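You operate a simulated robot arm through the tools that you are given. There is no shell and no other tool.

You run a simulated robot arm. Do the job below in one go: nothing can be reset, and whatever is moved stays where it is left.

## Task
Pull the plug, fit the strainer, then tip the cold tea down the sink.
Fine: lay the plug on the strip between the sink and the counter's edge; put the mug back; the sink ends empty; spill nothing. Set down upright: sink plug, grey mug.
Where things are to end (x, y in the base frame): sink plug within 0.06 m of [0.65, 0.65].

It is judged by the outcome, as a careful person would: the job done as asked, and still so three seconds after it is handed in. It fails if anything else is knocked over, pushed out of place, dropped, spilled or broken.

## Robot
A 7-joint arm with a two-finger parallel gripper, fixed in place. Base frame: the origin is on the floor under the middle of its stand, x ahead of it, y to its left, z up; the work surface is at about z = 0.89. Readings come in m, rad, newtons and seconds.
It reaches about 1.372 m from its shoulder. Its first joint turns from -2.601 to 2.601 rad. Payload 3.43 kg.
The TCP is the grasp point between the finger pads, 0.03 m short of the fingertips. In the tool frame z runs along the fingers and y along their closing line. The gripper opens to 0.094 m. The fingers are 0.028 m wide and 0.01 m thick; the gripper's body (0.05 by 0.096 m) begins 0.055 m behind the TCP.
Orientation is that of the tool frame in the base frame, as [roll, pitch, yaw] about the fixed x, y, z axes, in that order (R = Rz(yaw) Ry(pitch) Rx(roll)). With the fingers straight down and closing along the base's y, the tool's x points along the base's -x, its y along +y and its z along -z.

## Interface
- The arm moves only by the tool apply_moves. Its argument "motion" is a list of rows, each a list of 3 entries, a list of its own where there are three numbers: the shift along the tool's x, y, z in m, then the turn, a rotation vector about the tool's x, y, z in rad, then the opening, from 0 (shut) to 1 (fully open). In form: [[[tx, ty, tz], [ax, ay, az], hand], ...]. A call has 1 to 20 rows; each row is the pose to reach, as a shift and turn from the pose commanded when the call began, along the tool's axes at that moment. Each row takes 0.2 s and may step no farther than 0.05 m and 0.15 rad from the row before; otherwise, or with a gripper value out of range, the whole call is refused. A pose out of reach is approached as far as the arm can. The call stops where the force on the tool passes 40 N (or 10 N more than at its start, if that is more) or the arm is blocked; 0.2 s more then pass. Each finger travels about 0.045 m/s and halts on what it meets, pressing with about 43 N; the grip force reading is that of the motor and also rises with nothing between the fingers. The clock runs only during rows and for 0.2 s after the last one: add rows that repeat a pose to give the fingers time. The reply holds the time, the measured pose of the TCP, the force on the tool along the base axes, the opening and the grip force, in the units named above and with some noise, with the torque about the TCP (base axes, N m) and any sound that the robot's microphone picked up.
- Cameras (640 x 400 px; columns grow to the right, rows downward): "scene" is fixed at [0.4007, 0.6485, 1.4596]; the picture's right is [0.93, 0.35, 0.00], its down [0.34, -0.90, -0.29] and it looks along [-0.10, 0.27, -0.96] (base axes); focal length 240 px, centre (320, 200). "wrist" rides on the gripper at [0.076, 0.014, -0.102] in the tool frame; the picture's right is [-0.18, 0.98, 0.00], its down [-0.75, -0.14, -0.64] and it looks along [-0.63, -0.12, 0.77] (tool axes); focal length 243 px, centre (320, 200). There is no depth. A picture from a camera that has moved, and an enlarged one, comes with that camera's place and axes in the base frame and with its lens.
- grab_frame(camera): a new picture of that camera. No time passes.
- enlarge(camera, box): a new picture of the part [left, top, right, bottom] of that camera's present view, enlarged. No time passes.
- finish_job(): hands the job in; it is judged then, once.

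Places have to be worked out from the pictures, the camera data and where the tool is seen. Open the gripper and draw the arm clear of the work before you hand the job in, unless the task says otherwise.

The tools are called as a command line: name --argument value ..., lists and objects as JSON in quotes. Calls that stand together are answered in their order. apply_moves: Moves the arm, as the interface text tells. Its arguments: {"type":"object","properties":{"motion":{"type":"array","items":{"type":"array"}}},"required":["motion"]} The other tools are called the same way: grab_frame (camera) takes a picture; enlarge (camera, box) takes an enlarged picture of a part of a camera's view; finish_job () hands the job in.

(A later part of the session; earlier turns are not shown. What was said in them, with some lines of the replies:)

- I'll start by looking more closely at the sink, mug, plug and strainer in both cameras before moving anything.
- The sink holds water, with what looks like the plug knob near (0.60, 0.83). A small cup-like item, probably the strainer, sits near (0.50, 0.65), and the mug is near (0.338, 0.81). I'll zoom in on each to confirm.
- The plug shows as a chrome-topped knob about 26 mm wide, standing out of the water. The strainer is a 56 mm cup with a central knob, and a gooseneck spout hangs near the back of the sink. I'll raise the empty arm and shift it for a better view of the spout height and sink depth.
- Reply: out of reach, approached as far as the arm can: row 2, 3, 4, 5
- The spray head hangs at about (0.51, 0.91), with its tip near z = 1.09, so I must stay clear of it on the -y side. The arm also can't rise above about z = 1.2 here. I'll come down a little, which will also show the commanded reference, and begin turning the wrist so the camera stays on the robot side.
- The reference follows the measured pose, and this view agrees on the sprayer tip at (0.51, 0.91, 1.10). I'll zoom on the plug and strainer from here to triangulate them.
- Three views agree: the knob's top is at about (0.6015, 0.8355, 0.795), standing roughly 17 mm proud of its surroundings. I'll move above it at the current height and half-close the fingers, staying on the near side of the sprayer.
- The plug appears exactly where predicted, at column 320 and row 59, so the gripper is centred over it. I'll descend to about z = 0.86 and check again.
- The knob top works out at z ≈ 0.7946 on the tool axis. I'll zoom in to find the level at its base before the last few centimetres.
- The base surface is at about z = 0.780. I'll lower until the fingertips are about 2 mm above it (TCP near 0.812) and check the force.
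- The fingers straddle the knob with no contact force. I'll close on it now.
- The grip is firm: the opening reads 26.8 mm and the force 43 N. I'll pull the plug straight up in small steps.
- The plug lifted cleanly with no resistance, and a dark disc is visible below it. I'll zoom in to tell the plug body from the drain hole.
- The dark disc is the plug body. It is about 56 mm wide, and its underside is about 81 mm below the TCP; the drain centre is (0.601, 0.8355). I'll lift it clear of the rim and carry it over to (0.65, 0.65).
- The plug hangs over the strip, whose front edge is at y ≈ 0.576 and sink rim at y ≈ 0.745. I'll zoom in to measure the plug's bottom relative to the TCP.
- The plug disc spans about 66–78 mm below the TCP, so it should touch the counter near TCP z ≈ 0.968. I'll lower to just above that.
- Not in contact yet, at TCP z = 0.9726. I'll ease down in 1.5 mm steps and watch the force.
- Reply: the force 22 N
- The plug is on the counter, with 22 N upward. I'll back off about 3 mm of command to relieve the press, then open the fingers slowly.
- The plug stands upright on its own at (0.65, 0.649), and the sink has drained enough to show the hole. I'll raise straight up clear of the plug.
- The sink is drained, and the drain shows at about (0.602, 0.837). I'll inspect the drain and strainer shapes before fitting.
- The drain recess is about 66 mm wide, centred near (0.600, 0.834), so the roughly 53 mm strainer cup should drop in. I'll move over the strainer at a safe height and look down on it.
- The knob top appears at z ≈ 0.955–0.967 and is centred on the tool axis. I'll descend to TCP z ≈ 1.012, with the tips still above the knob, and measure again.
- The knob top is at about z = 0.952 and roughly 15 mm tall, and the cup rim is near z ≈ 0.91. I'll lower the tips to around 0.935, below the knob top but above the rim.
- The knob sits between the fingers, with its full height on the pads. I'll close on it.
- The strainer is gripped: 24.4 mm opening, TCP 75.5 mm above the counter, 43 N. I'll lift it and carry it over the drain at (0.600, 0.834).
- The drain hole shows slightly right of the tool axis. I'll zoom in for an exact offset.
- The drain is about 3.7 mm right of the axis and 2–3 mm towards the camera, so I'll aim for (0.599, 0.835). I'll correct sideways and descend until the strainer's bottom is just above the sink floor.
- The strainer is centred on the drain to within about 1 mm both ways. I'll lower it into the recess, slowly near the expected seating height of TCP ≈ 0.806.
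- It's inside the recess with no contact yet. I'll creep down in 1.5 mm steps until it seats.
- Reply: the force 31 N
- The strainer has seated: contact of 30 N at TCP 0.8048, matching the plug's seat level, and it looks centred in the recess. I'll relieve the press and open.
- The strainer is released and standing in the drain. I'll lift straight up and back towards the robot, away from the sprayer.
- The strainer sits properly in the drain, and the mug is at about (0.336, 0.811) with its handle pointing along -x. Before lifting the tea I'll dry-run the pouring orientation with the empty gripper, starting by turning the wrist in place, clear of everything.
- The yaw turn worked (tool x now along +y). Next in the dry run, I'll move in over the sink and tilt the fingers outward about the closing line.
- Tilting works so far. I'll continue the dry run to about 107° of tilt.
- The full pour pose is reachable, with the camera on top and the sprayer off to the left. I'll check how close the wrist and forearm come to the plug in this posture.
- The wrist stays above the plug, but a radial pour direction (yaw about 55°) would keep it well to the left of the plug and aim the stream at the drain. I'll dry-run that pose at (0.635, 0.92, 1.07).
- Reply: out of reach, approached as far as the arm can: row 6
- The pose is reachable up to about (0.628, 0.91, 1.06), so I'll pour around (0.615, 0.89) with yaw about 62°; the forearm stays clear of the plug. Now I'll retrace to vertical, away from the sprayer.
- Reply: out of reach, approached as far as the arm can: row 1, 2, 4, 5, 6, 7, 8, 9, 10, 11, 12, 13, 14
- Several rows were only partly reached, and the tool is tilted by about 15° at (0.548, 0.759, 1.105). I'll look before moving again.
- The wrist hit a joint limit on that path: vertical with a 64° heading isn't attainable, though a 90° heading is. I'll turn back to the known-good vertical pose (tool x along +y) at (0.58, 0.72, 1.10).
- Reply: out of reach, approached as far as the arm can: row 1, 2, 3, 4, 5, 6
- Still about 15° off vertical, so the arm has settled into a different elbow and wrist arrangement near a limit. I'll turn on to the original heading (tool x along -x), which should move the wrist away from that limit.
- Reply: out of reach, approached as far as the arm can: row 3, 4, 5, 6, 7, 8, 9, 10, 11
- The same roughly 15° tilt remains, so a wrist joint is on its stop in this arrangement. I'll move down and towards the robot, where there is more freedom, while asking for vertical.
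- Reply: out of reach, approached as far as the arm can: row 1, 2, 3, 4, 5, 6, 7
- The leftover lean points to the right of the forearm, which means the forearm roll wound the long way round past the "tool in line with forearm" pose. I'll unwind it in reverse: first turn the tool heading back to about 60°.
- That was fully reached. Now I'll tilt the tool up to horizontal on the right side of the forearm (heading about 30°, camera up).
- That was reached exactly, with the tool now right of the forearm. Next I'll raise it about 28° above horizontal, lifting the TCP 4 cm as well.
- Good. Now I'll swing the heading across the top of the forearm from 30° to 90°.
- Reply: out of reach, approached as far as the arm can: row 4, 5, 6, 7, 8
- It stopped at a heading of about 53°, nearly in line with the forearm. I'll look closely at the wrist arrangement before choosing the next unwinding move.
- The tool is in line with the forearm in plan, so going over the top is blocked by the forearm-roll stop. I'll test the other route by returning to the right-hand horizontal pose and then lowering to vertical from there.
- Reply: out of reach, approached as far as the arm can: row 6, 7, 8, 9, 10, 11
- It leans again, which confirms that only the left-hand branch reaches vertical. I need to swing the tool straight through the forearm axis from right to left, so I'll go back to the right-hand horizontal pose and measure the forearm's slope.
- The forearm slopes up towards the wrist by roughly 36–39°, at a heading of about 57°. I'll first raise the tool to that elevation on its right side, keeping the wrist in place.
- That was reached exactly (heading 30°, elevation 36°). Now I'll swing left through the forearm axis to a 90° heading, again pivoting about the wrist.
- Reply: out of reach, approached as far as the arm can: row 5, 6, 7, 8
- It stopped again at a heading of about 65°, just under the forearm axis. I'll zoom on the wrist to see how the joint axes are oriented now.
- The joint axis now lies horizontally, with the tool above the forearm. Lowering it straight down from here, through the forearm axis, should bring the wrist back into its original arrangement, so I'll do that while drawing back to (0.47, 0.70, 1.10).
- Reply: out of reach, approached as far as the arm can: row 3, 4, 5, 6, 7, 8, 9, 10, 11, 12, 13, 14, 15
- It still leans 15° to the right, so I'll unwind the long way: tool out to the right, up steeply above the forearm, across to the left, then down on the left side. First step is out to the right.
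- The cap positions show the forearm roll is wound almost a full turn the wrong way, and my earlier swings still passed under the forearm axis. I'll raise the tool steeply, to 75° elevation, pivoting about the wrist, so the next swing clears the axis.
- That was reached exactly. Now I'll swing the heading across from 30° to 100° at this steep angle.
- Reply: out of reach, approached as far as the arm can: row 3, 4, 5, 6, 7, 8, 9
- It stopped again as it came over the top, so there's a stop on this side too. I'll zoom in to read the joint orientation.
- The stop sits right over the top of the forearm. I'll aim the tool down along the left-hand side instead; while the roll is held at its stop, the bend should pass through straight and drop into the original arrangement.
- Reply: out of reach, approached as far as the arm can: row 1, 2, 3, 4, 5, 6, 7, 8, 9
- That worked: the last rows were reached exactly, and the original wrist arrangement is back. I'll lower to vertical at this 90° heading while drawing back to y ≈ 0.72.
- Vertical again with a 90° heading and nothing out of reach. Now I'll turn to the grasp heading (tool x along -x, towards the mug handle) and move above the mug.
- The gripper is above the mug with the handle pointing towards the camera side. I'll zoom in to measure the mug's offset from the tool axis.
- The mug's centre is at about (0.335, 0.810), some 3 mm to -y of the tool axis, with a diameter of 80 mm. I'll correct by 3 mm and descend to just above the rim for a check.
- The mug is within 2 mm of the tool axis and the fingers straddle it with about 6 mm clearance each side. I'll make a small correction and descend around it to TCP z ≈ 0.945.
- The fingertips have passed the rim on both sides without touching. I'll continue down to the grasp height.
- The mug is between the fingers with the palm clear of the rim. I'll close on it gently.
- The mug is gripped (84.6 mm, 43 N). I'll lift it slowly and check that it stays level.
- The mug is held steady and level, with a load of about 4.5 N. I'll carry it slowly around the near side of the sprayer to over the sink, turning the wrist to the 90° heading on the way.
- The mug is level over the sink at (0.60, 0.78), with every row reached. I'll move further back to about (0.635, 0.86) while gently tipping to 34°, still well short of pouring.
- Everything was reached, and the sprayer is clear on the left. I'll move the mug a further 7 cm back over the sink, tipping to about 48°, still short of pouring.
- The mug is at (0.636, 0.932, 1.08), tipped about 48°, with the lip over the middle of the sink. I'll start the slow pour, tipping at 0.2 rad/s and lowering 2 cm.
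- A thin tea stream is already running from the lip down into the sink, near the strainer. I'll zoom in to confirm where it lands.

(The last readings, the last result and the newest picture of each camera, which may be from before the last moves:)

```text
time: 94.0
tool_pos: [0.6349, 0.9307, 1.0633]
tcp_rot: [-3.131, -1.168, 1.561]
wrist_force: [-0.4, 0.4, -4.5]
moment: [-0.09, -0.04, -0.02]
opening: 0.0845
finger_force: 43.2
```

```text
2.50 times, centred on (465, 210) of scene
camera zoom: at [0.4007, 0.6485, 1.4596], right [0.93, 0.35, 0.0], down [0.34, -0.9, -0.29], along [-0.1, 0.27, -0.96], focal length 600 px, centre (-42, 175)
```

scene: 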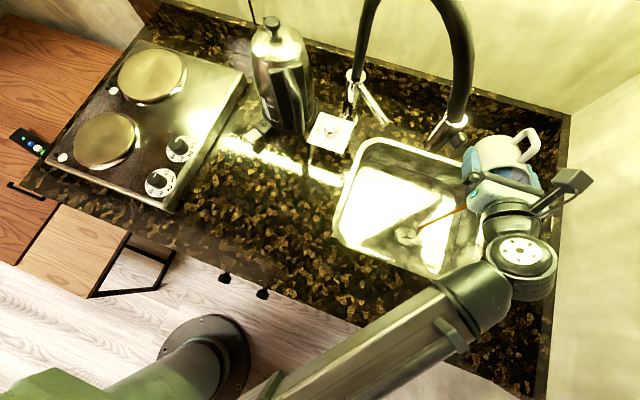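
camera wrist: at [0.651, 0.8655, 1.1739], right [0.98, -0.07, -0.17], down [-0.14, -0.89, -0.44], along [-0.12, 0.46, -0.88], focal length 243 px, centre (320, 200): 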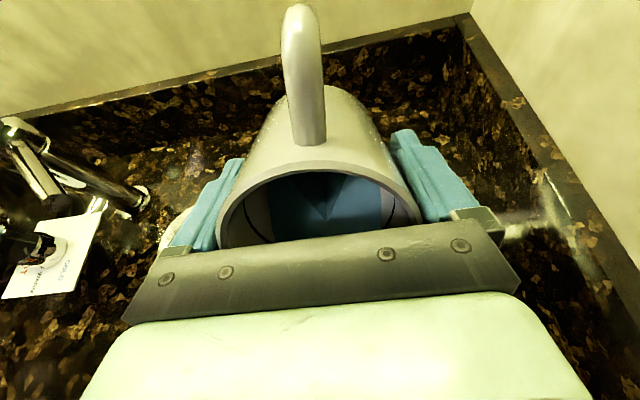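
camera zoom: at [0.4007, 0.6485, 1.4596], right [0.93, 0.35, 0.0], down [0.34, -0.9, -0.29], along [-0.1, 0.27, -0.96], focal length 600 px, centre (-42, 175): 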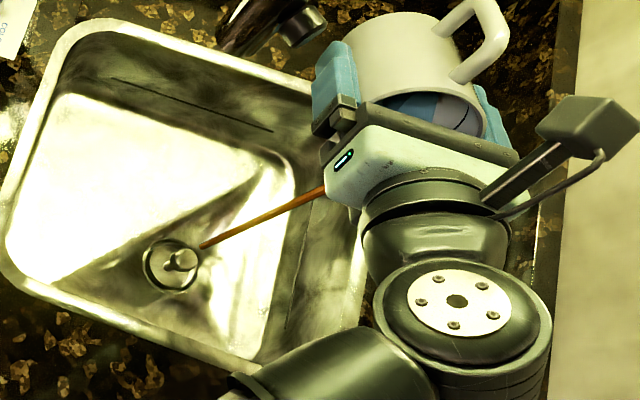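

The stream lands at about (0.627, 0.868) on the sink floor, right beside the strainer. I'll keep tipping at a slow, steady rate.

apply_moves --motion '[[[0, 0, 0], [0, 0, 0], 0], [[0, 0, 0], [0, 0.03, 0], 0], [[0, 0, 0], [0, 0.06, 0], 0], [[0, 0, 0], [0, 0.09, 0], 0], [[0, 0, 0], [0, 0.12, 0], 0], [[0, 0, 0], [0, 0.15, 0], 0], [[0, 0, 0], [0, 0.18, 0], 0], [[0, 0, 0], [0, 0.21, 0], 0], [[0, 0, 0], [0, 0.24, 0], 0], [[0, 0, 0], [0, 0.27, 0], 0]]'

enlarge --camera "scene" --box '[370, 130, 560, 290]'

grab_frame --camera "wrist"

```text
time: 96.2
tool_pos: [0.6353, 0.9317, 1.0634]
tcp_rot: [-3.112, -1.438, 1.541]
wrist_force: [0.3, 0.3, -3.1]
moment: [-0.06, -0.06, -0.02]
opening: 0.0843
finger_force: 43.1
```

```text
2.50 times, centred on (465, 210) of scene
camera zoom: at [0.4007, 0.6485, 1.4596], right [0.93, 0.35, 0.0], down [0.34, -0.9, -0.29], along [-0.1, 0.27, -0.96], focal length 600 px, centre (-42, 175)
```

zoom: 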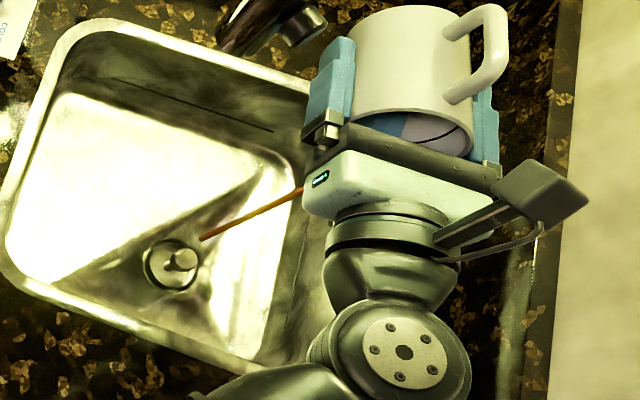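

```text
taken
camera wrist: at [0.6504, 0.8381, 1.1537], right [0.98, -0.02, -0.19], down [-0.14, -0.74, -0.66], along [-0.12, 0.67, -0.73], focal length 243 px, centre (320, 200)
```

wrist: 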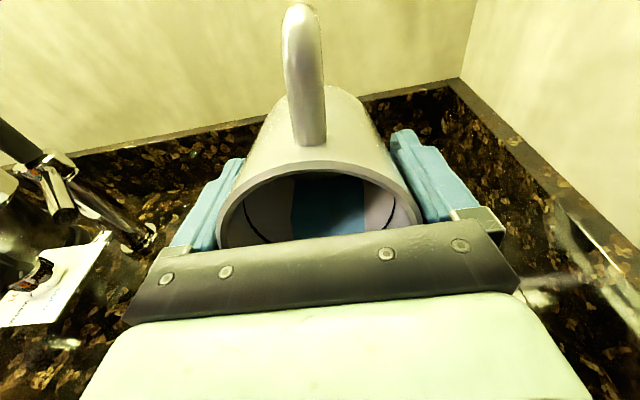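

The load is down to 3.1 N and the stream still lands in the same spot. I'll carry on past horizontal to about 100° and hold to drain it fully.

apply_moves --motion '[[[0, 0, 0], [0, 0.03, 0], 0], [[0, 0, 0], [0, 0.06, 0], 0], [[0, 0, 0], [0, 0.09, 0], 0], [[0, 0, 0], [0, 0.12, 0], 0], [[0, 0, 0], [0, 0.15, 0], 0], [[0, 0, 0], [0, 0.18, 0], 0], [[0, 0, 0], [0, 0.21, 0], 0], [[0, 0, 0], [0, 0.24, 0], 0], [[0, 0, 0], [0, 0.27, 0], 0], [[0, 0, 0], [0, 0.3, 0], 0], [[0, 0, 0], [0, 0.32, 0], 0], [[0, 0, 0], [0, 0.32, 0], 0], [[0, 0, 0], [0, 0.32, 0], 0]]'

enlarge --camera "scene" --box '[370, 130, 560, 290]'

grab_frame --camera "wrist"

```text
time: 99.0
tool_pos: [0.6347, 0.93, 1.0632]
tcp_rot: [-0.023, -1.386, -1.547]
wrist_force: [0.9, 1.2, -3.2]
moment: [-0.02, 0.0, -0.01]
opening: 0.0845
finger_force: 43.3
```

```text
2.50 times, centred on (465, 210) of scene
camera zoom: at [0.4007, 0.6485, 1.4596], right [0.93, 0.35, 0.0], down [0.34, -0.9, -0.29], along [-0.1, 0.27, -0.96], focal length 600 px, centre (-42, 175)
```

zoom: 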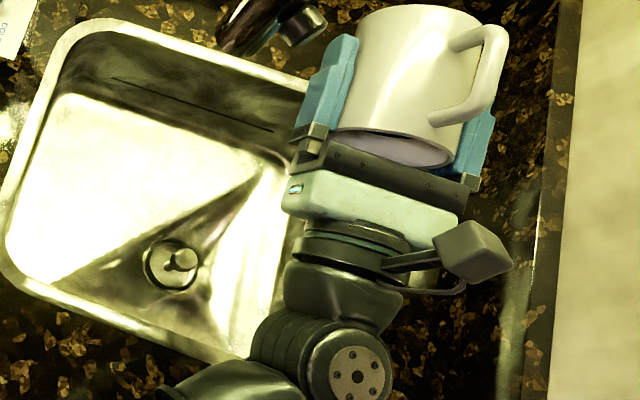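

```text
taken
camera wrist: at [0.6501, 0.8151, 1.1194], right [0.98, 0.04, -0.19], down [-0.14, -0.49, -0.86], along [-0.12, 0.87, -0.48], focal length 243 px, centre (320, 200)
```

wrist: 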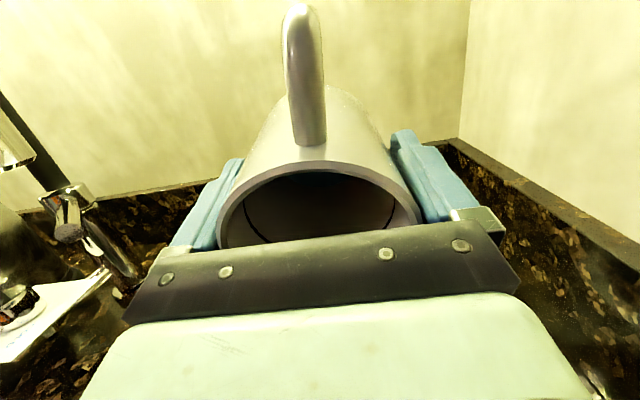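

The stream has stopped and the mug looks empty. I'll zoom in on the inside to be sure.

enlarge --camera "wrist" --box '[210, 150, 430, 260]'

enlarge --camera "scene" --box '[330, 130, 500, 300]'

```text
2.91 times, centred on (320, 205) of wrist
camera zoom: at [0.6501, 0.8151, 1.1194], right [0.98, 0.04, -0.19], down [-0.14, -0.49, -0.86], along [-0.12, 0.87, -0.48], focal length 706 px, centre (320, 186)
```

zoom: 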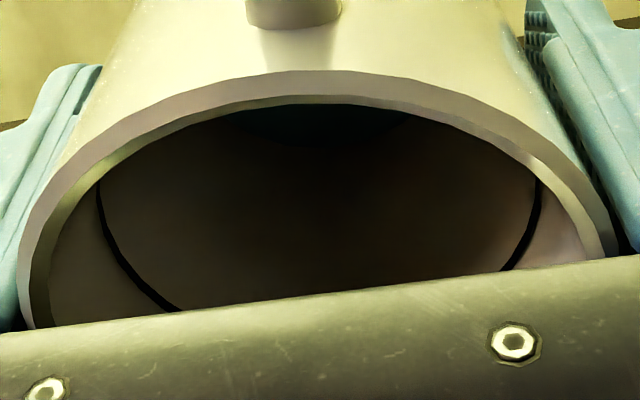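

```text
2.35 times, centred on (415, 215) of scene
camera zoom: at [0.4007, 0.6485, 1.4596], right [0.93, 0.35, 0.0], down [0.34, -0.9, -0.29], along [-0.1, 0.27, -0.96], focal length 565 px, centre (96, 165)
```

zoom: 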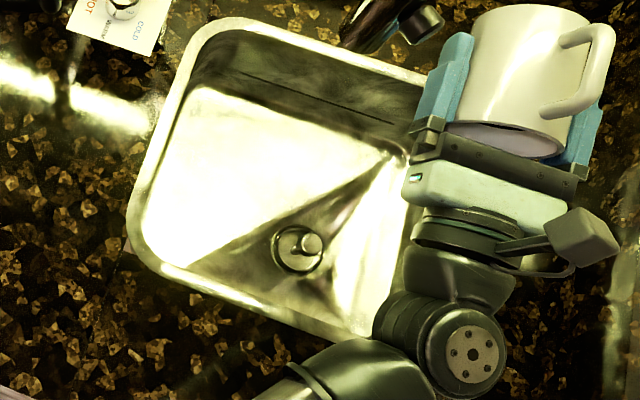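

It looks empty apart from a dim patch at the bottom. I'll tip about 8° more, raising slightly, and hold for a second to let the last drops out.

apply_moves --motion '[[[0.01, 0, 0.002], [0, 0.05, 0], 0], [[0.0197, 0, 0.0037], [0, 0.1, 0], 0], [[0.0197, 0, 0.0037], [0, 0.14, 0], 0], [[0.0197, 0, 0.0037], [0, 0.14, 0], 0], [[0.0197, 0, 0.0037], [0, 0.14, 0], 0], [[0.0197, 0, 0.0037], [0, 0.14, 0], 0], [[0.0197, 0, 0.0037], [0, 0.14, 0], 0], [[0.0197, 0, 0.0037], [0, 0.14, 0], 0]]'

enlarge --camera "wrist" --box '[210, 150, 430, 260]'

enlarge --camera "scene" --box '[330, 130, 560, 330]'

```text
time: 100.8
tool_pos: [0.6343, 0.9322, 1.0822]
tcp_rot: [-0.014, -1.247, -1.557]
wrist_force: [0.5, -0.8, -2.9]
moment: [-0.06, -0.01, -0.01]
opening: 0.0844
finger_force: 42.6
```

```text
2.91 times, centred on (320, 205) of wrist
camera zoom: at [0.65, 0.8091, 1.1228], right [0.98, 0.06, -0.18], down [-0.14, -0.37, -0.92], along [-0.12, 0.93, -0.35], focal length 706 px, centre (320, 186)
```

zoom: 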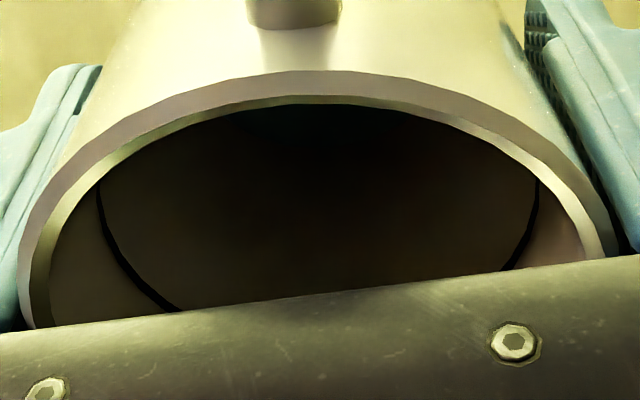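

```text
2.00 times, centred on (445, 230) of scene
camera zoom: at [0.4007, 0.6485, 1.4596], right [0.93, 0.35, 0.0], down [0.34, -0.9, -0.29], along [-0.1, 0.27, -0.96], focal length 480 px, centre (70, 140)
```

zoom: 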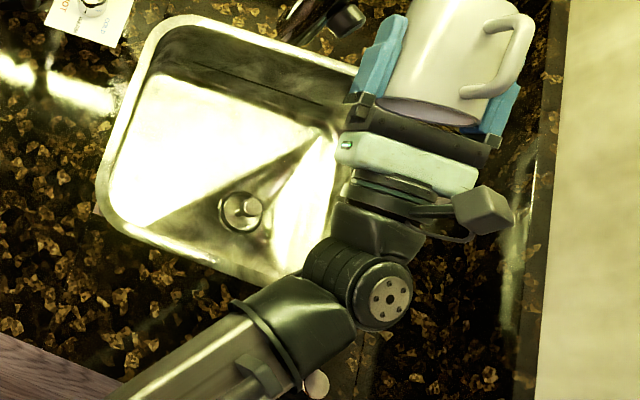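

The mug is empty (load 2.9 N), with nothing left inside. I'll tip it back up along the same path, keeping the 90° heading.

apply_moves --motion '[[[0, 0, 0], [0, -0.06, 0], 0], [[0, 0, 0], [0, -0.16, 0], 0], [[0, 0, 0], [0, -0.27, 0], 0], [[0, 0, 0], [0, -0.38, 0], 0], [[0, 0, 0], [0, -0.49, 0], 0], [[0, 0, 0], [0, -0.6, 0], 0], [[0, 0, 0], [0, -0.71, 0], 0], [[0, 0, 0], [0, -0.82, 0], 0], [[0, 0, 0], [0, -0.93, 0], 0], [[0, 0, 0], [0, -1.045, 0], 0]]'

grab_frame --camera "scene"

```text
time: 103.0
tool_pos: [0.6339, 0.9302, 1.0833]
tcp_rot: [-3.136, -0.849, 1.567]
wrist_force: [0.4, 1.1, -2.0]
moment: [-0.04, -0.01, 0.0]
opening: 0.0845
finger_force: 43.5
```

```text
taken
```

scene: 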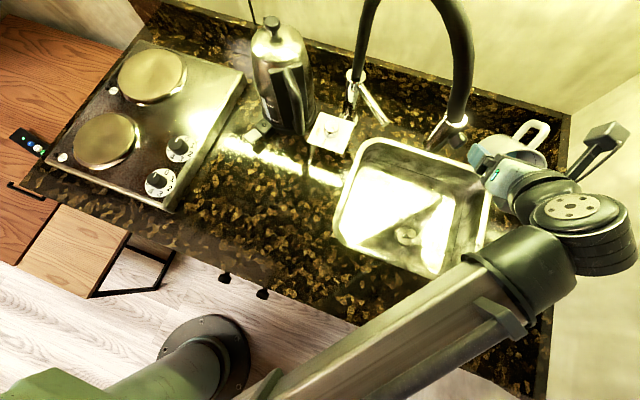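

It's back to 48°. I'll retrace to upright at (0.60, 0.78).

apply_moves --motion '[[[-0.0103, -0.0034, -0.0109], [0, -0.06, 0], 0], [[-0.0206, -0.0068, -0.0219], [0, -0.14, 0], 0], [[-0.0309, -0.0102, -0.0328], [0, -0.22, 0], 0], [[-0.0412, -0.0136, -0.0437], [0, -0.31, 0], 0], [[-0.0515, -0.017, -0.0547], [0, -0.4, 0], 0], [[-0.0617, -0.0204, -0.0656], [0, -0.5, 0], 0], [[-0.072, -0.0238, -0.0765], [0, -0.6, 0], 0], [[-0.0823, -0.0272, -0.0874], [0, -0.69, 0], 0], [[-0.0926, -0.0306, -0.0984], [0, -0.77, 0], 0], [[-0.1029, -0.034, -0.1093], [0, -0.849, 0], 0]]'

grab_frame --camera "wrist"

grab_frame --camera "scene"

```text
time: 105.2
tool_pos: [0.6012, 0.7811, 1.0787]
tcp_rot: [-3.136, 0.0, 1.573]
wrist_force: [0.8, 0.2, -2.8]
moment: [-0.02, -0.01, 0.02]
opening: 0.0843
finger_force: 42.9
```

```text
taken
camera wrist: at [0.6166, 0.8562, 1.1819], right [0.98, -0.18, 0.0], down [-0.14, -0.75, 0.64], along [-0.12, -0.63, -0.77], focal length 243 px, centre (320, 200)
```

wrist: 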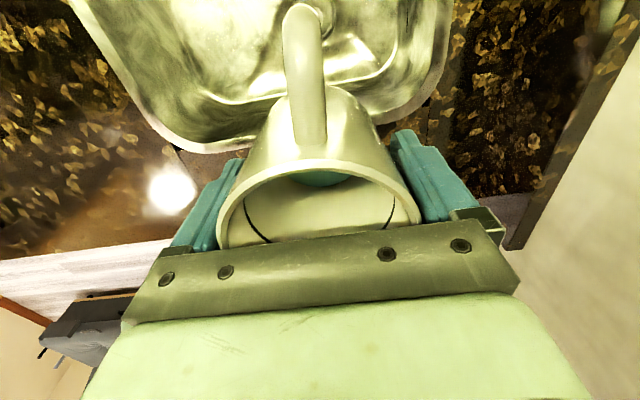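

```text
taken
```

scene: 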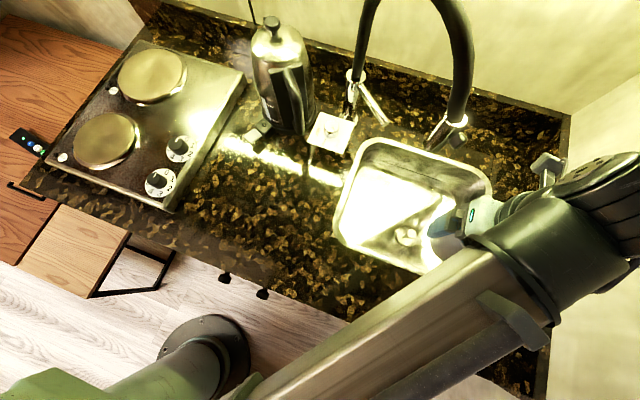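

There's still a small teal patch visible at the bottom of the mug. I'll zoom in to see whether it's leftover tea.

enlarge --camera "wrist" --box '[210, 140, 430, 260]'

```text
2.91 times, centred on (320, 200) of wrist
camera zoom: at [0.6166, 0.8562, 1.1819], right [0.98, -0.18, 0.0], down [-0.14, -0.75, 0.64], along [-0.12, -0.63, -0.77], focal length 706 px, centre (320, 200)
```

zoom: 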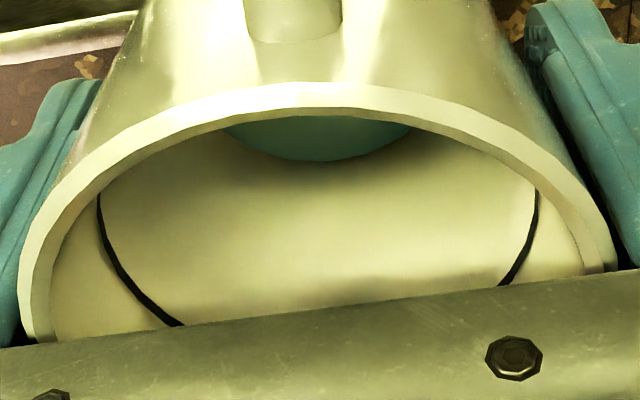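

The patch sits right at the inside floor level (about 2 mm above the mug's base), whereas the tea was 33 mm deep before. The load dropped about 1.7 N, which matches all of it, so the mug is empty. I'll carry it back around the near side of the sprayer to above its original place.

apply_moves --motion '[[[-0.004, -0.014, 0], [0, 0, -0.08], 0], [[-0.009, -0.03, 0], [0, 0, -0.18], 0], [[-0.014, -0.046, 0], [0, 0, -0.28], 0], [[-0.02, -0.063, 0], [0, 0, -0.38], 0], [[-0.025, -0.08, 0], [0, 0, -0.48], 0], [[-0.03, -0.097, 0], [0, 0, -0.58], 0], [[-0.036, -0.114, 0], [0, 0, -0.68], 0], [[-0.041, -0.131, 0], [0, 0, -0.78], 0], [[-0.032, -0.148, 0], [0, 0, -0.88], 0], [[-0.023, -0.165, 0], [0, 0, -0.98], 0], [[-0.014, -0.182, 0], [0, 0, -1.08], 0], [[-0.005, -0.199, 0], [0, 0, -1.18], 0], [[0.004, -0.216, 0], [0, 0, -1.28], 0], [[0.013, -0.233, 0], [0, 0, -1.38], 0], [[0.022, -0.249, 0], [0, 0, -1.48], 0], [[0.0298, -0.2638, 0], [0, 0, -1.571], 0], [[0.0298, -0.2638, 0.01], [0, 0, -1.571], 0]]'

grab_frame --camera "wrist"

grab_frame --camera "scene"

```text
time: 108.8
tool_pos: [0.3365, 0.8093, 1.0676]
tcp_rot: [3.14, -0.002, -3.139]
wrist_force: [0.5, -0.1, -2.4]
moment: [0.01, -0.04, 0.03]
opening: 0.0845
finger_force: 43.0
```

```text
taken
camera wrist: at [0.2625, 0.8226, 1.1708], right [0.18, 0.98, 0.0], down [0.76, -0.14, 0.64], along [0.63, -0.12, -0.77], focal length 243 px, centre (320, 200)
```

wrist: 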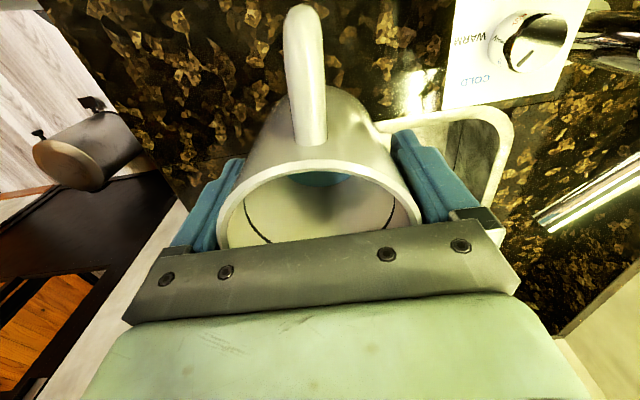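

```text
taken
```

scene: 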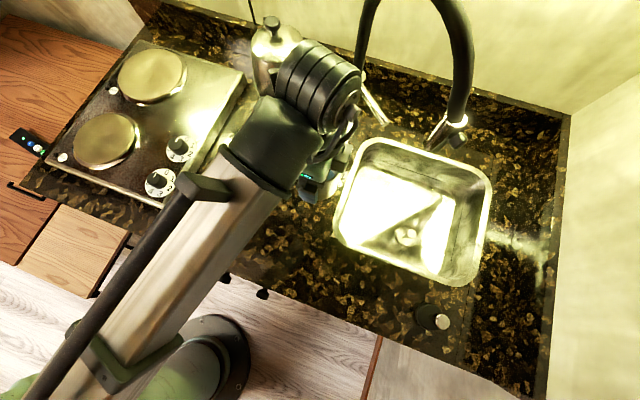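

The mug is above its original spot and upright, and the plug is still standing. I'll lower it to about 4 mm above the counter.

apply_moves --motion '[[[-0.001, 0.001, 0.02], [0, 0, 0], 0], [[-0.001, 0.001, 0.045], [0, 0, 0], 0], [[-0.001, 0.001, 0.07], [0, 0, 0], 0], [[-0.001, 0.001, 0.09], [0, 0, 0], 0], [[-0.001, 0.001, 0.105], [0, 0, 0], 0], [[-0.001, 0.001, 0.115], [0, 0, 0], 0], [[-0.001, 0.001, 0.119], [0, 0, 0], 0]]'

grab_frame --camera "wrist"

```text
time: 110.4
tool_pos: [0.3373, 0.81, 0.9509]
tcp_rot: [3.139, -0.005, -3.141]
wrist_force: [0.4, -0.5, -3.2]
moment: [0.05, 0.01, 0.01]
opening: 0.0845
finger_force: 42.9
```

```text
taken
camera wrist: at [0.2626, 0.8237, 1.0537], right [0.18, 0.98, 0.0], down [0.76, -0.14, 0.64], along [0.63, -0.12, -0.77], focal length 243 px, centre (320, 200)
```

wrist: 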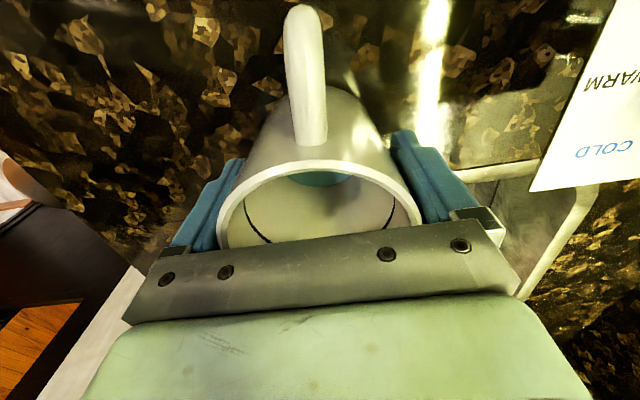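

Still suspended, at TCP z = 0.951 (it was gripped at 0.944). I'll creep down in small steps until it touches.

apply_moves --motion '[[[0, 0, 0.002], [0, 0, 0], 0], [[0, 0, 0.004], [0, 0, 0], 0], [[0, 0, 0.0055], [0, 0, 0], 0], [[0, 0, 0.007], [0, 0, 0], 0]]'

```text
time: 111.4
tool_pos: [0.3387, 0.8108, 0.9446]
tcp_rot: [3.139, -0.003, -3.14]
wrist_force: [2.7, -3.8, 24.5]
moment: [0.19, 0.68, 0.16]
opening: 0.0846
finger_force: 43.1
```

It has touched down: 24.5 N upward with a small tipping moment. I'll ease off the pressure before releasing.

apply_moves --motion '[[[0, 0, -0.001], [0, 0, 0], 0], [[0, 0, -0.0015], [0, 0, 0], 0]]'

enlarge --camera "wrist" --box '[200, 80, 440, 280]'

```text
time: 112.0
tool_pos: [0.3389, 0.8113, 0.9445]
tcp_rot: [3.141, -0.002, -3.14]
wrist_force: [5.7, -3.6, 17.4]
moment: [0.15, 0.24, 0.01]
opening: 0.0842
finger_force: 43.1
```

```text
2.00 times, centred on (320, 180) of wrist
camera zoom: at [0.2629, 0.8237, 1.0484], right [0.18, 0.98, 0.0], down [0.76, -0.14, 0.64], along [0.63, -0.12, -0.77], focal length 485 px, centre (320, 240)
```

zoom: 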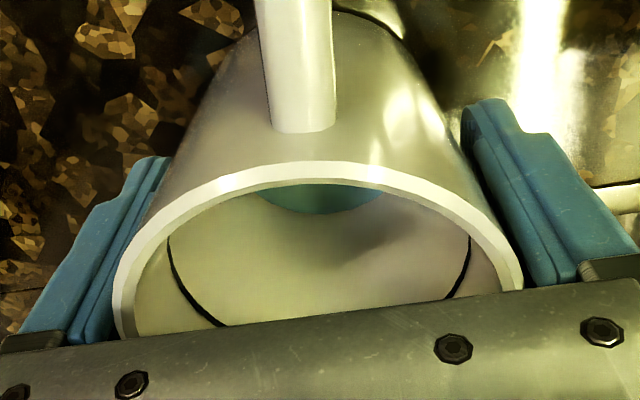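

apply_moves --motion '[[[0, 0, -0.001], [0, 0, 0], 0], [[0, 0, -0.0015], [0, 0, 0], 0]]'

```text
time: 112.6
tool_pos: [0.3367, 0.8114, 0.9447]
tcp_rot: [3.139, -0.003, -3.14]
wrist_force: [-0.1, 0.2, -1.4]
moment: [0.0, 0.02, -0.01]
opening: 0.084
finger_force: 43.2
```

The load is nearly balanced, so the mug is just resting on the counter. I'll open the fingers slowly.

apply_moves --motion '[[[0, 0, 0.0005], [0, 0, 0], 0.0], [[0, 0, 0.0005], [0, 0, 0], 0.91], [[0, 0, 0.0005], [0, 0, 0], 0.94], [[0, 0, 0.0005], [0, 0, 0], 0.97], [[0, 0, 0.0005], [0, 0, 0], 1.0], [[0, 0, 0.0005], [0, 0, 0], 1.0]]'

grab_frame --camera "wrist"

enlarge --camera "wrist" --box '[200, 80, 440, 280]'

```text
time: 114.0
tool_pos: [0.3368, 0.8096, 0.9444]
tcp_rot: [3.139, -0.003, -3.14]
wrist_force: [-0.2, -0.1, -0.1]
moment: [0.0, 0.01, 0.01]
opening: 0.094
finger_force: 0.1
```

```text
taken
camera wrist: at [0.2622, 0.8237, 1.0488], right [0.18, 0.98, 0.0], down [0.76, -0.14, 0.64], along [0.63, -0.12, -0.77], focal length 243 px, centre (320, 200)
```

wrist: 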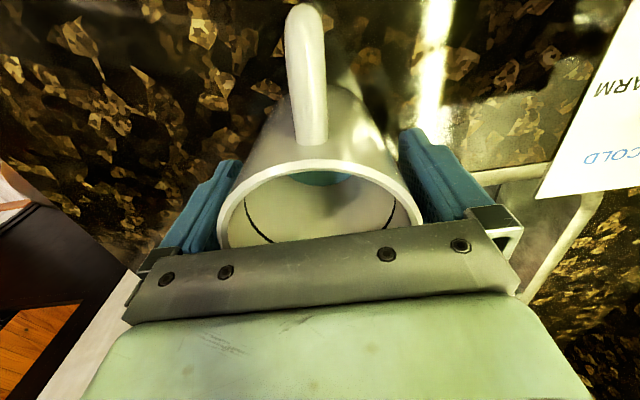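

```text
2.00 times, centred on (320, 180) of wrist
camera zoom: at [0.2622, 0.8237, 1.0488], right [0.18, 0.98, 0.0], down [0.76, -0.14, 0.64], along [0.63, -0.12, -0.77], focal length 485 px, centre (320, 240)
```

zoom: 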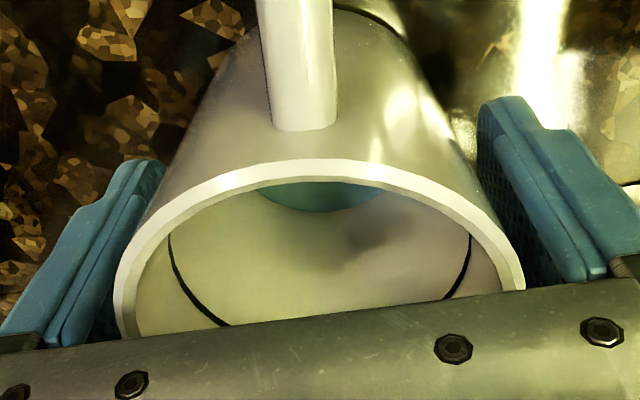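

The mug is released, with zero load and the fingers fully open. I'll raise straight up slowly, watching for any drag.

apply_moves --motion '[[[0, 0, -0.006], [0, 0, 0], 1], [[0, 0, -0.016], [0, 0, 0], 1], [[0, 0, -0.03], [0, 0, 0], 1], [[0, 0, -0.045], [0, 0, 0], 1], [[0, 0, -0.065], [0, 0, 0], 1], [[0, 0, -0.09], [0, 0, 0], 1], [[0, 0, -0.115], [0, 0, 0], 1], [[0, 0, -0.135], [0, 0, 0], 1]]'

grab_frame --camera "wrist"

grab_frame --camera "scene"

```text
time: 115.8
tool_pos: [0.3391, 0.8106, 1.0792]
tcp_rot: [3.14, -0.003, -3.14]
wrist_force: [-0.1, 0.6, 0.1]
moment: [-0.02, -0.03, 0.01]
opening: 0.0941
finger_force: 0.1
```

```text
taken
camera wrist: at [0.2633, 0.8236, 1.1835], right [0.18, 0.98, 0.0], down [0.76, -0.14, 0.64], along [0.63, -0.12, -0.77], focal length 243 px, centre (320, 200)
```

wrist: 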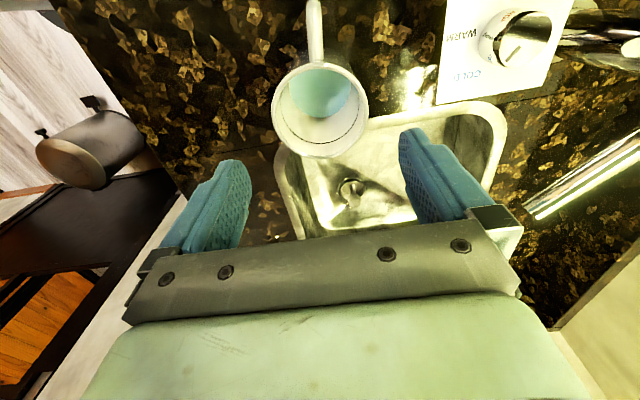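

```text
taken
```

scene: 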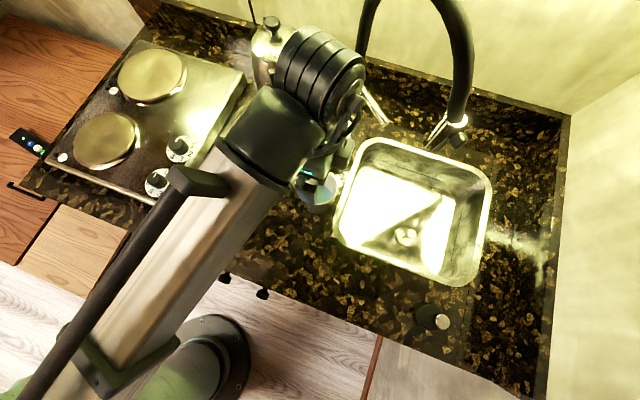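

The mug stands upright back in place. I'll zoom in on its inside, the sink and the plug for a final check.

enlarge --camera "wrist" --box '[256, 20, 384, 170]'

enlarge --camera "wrist" --box '[270, 100, 510, 240]'

enlarge --camera "scene" --box '[330, 130, 500, 350]'

```text
2.67 times, centred on (320, 95) of wrist
camera zoom: at [0.2633, 0.8236, 1.1835], right [0.18, 0.98, 0.0], down [0.76, -0.14, 0.64], along [0.63, -0.12, -0.77], focal length 647 px, centre (320, 480)
```

zoom: 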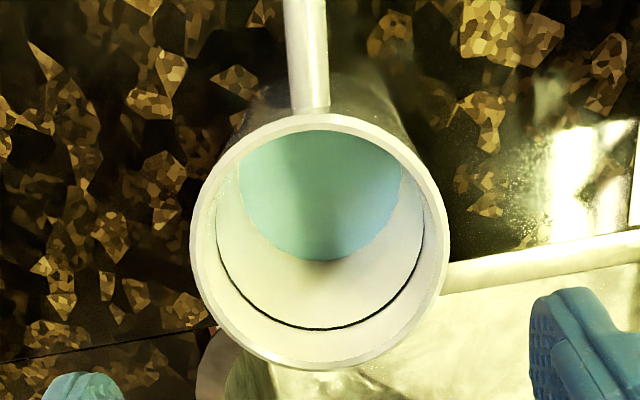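

```text
2.67 times, centred on (390, 170) of wrist
camera zoom: at [0.2633, 0.8236, 1.1835], right [0.18, 0.98, 0.0], down [0.76, -0.14, 0.64], along [0.63, -0.12, -0.77], focal length 647 px, centre (133, 280)
```

zoom: 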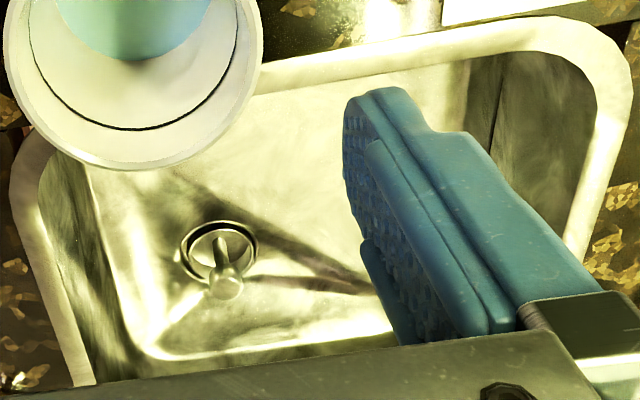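

```text
1.82 times, centred on (415, 240) of scene
camera zoom: at [0.4007, 0.6485, 1.4596], right [0.93, 0.35, 0.0], down [0.34, -0.9, -0.29], along [-0.1, 0.27, -0.96], focal length 436 px, centre (147, 127)
```

zoom: 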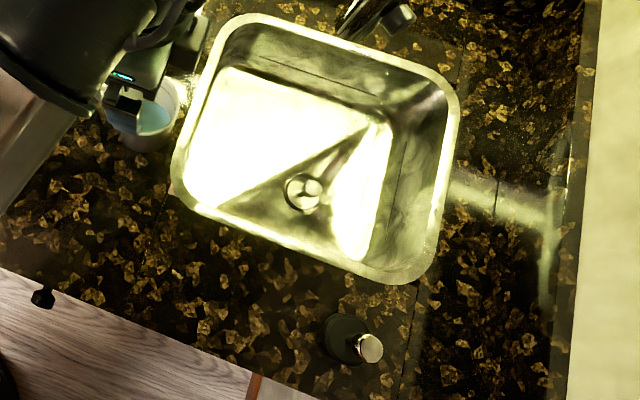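

The teal disc sits exactly at the mug's floor, so there's no depth of tea left. The sink is dry, the strainer is seated, and the plug and mug are upright. I'll draw the open gripper up and back from the work.

apply_moves --motion '[[[0, 0, -0.02], [0, 0, 0], 1], [[0.005, -0.02, -0.04], [0, 0, 0], 1], [[0.015, -0.05, -0.045], [0, 0, 0], 1], [[0.025, -0.085, -0.045], [0, 0, 0], 1], [[0.035, -0.12, -0.045], [0, 0, 0], 1]]'

grab_frame --camera "wrist"

grab_frame --camera "scene"

```text
time: 117.0
tool_pos: [0.3061, 0.6889, 1.126]
tcp_rot: [3.14, -0.003, -3.14]
wrist_force: [0.4, 0.5, 0.4]
moment: [-0.04, 0.02, -0.02]
opening: 0.094
finger_force: 0.0
```

```text
taken
camera wrist: at [0.2307, 0.7027, 1.2296], right [0.18, 0.98, 0.0], down [0.76, -0.14, 0.64], along [0.63, -0.12, -0.77], focal length 243 px, centre (320, 200)
```

wrist: 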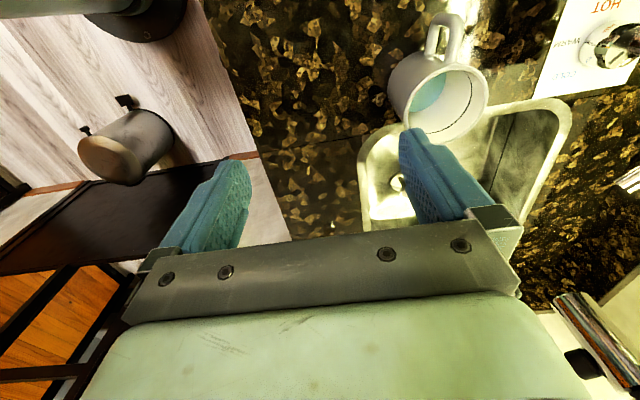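

```text
taken
```

scene: 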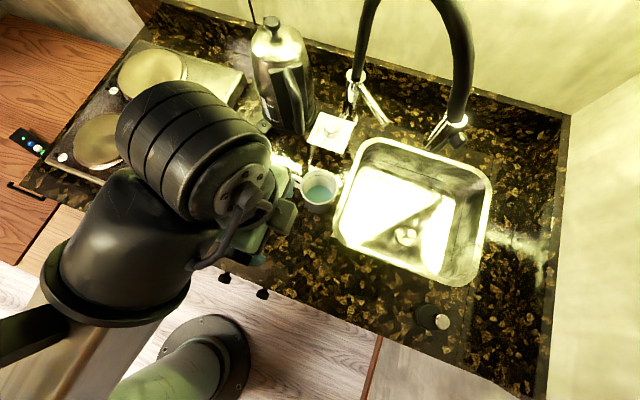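

The arm is clear. I'll do one last close look at the mug, plug and strainer against the starting picture.

enlarge --camera "scene" --box '[280, 155, 352, 225]'

enlarge --camera "scene" --box '[405, 295, 460, 340]'

enlarge --camera "scene" --box '[330, 130, 500, 290]'

```text
5.71 times, centred on (316, 190) of scene
camera zoom: at [0.4007, 0.6485, 1.4596], right [0.93, 0.35, 0.0], down [0.34, -0.9, -0.29], along [-0.1, 0.27, -0.96], focal length 1372 px, centre (343, 257)
```

zoom: 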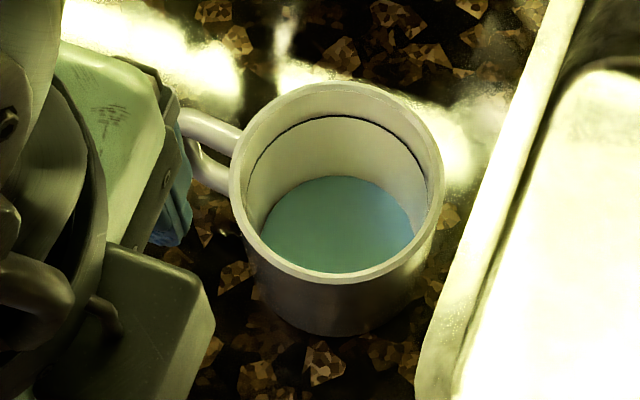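

```text
8.89 times, centred on (432, 318) of scene
camera zoom: at [0.4007, 0.6485, 1.4596], right [0.93, 0.35, 0.0], down [0.34, -0.9, -0.29], along [-0.1, 0.27, -0.96], focal length 2133 px, centre (-680, -844)
```

zoom: 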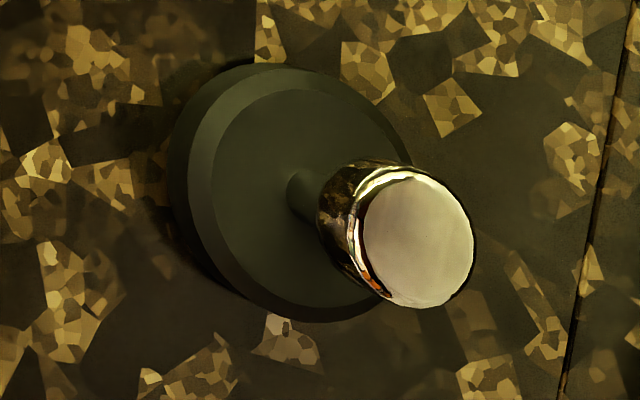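

```text
2.50 times, centred on (415, 210) of scene
camera zoom: at [0.4007, 0.6485, 1.4596], right [0.93, 0.35, 0.0], down [0.34, -0.9, -0.29], along [-0.1, 0.27, -0.96], focal length 600 px, centre (82, 175)
```

zoom: 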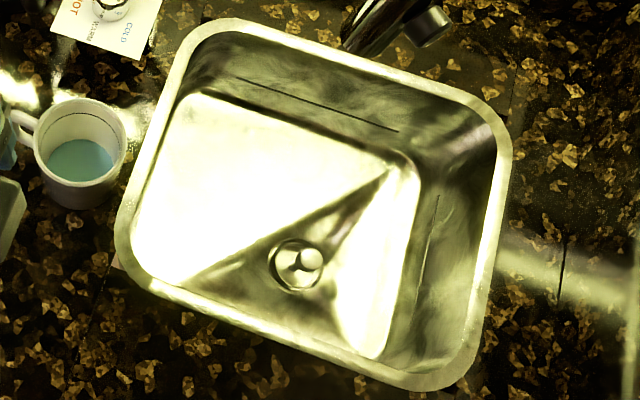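

The plug stands upright at (0.65, 0.65), the strainer is seated in the drain of the dry sink, and the emptied mug is back upright in its place. The gripper is open and clear, so I'm handing the job in.

finish_job

```text
The job is handed in.
```

I pulled the plug, fitted the strainer and tipped the cold tea down the sink. I've handed the job in; no verdict has come back.

- **Plug:** It stands upright on the strip at about (0.65, 0.65), right at the requested point.
- **Strainer:** It sits in the drain recess, centred to within a few millimetres.
- **Tea:** The stream landed on the sink floor beside the strainer. No spill or splash showed in the pictures. The mug lost about 1.7 N, which fits all the tea going. A teal disc still shows at the mug's inside floor; it has no measurable depth, so I took it as the bottom of the mug and not leftover tea.
- **Mug:** It is back upright within a couple of millimetres of where it started, with the handle pointing the same way.
- **Sink:** It drained fully and looked dry in the last pictures.

While rehearsing the pour with the gripper empty, the wrist jammed against a joint limit. It took several moves to free it, and nothing was touched. The gripper is open and clear of the work.
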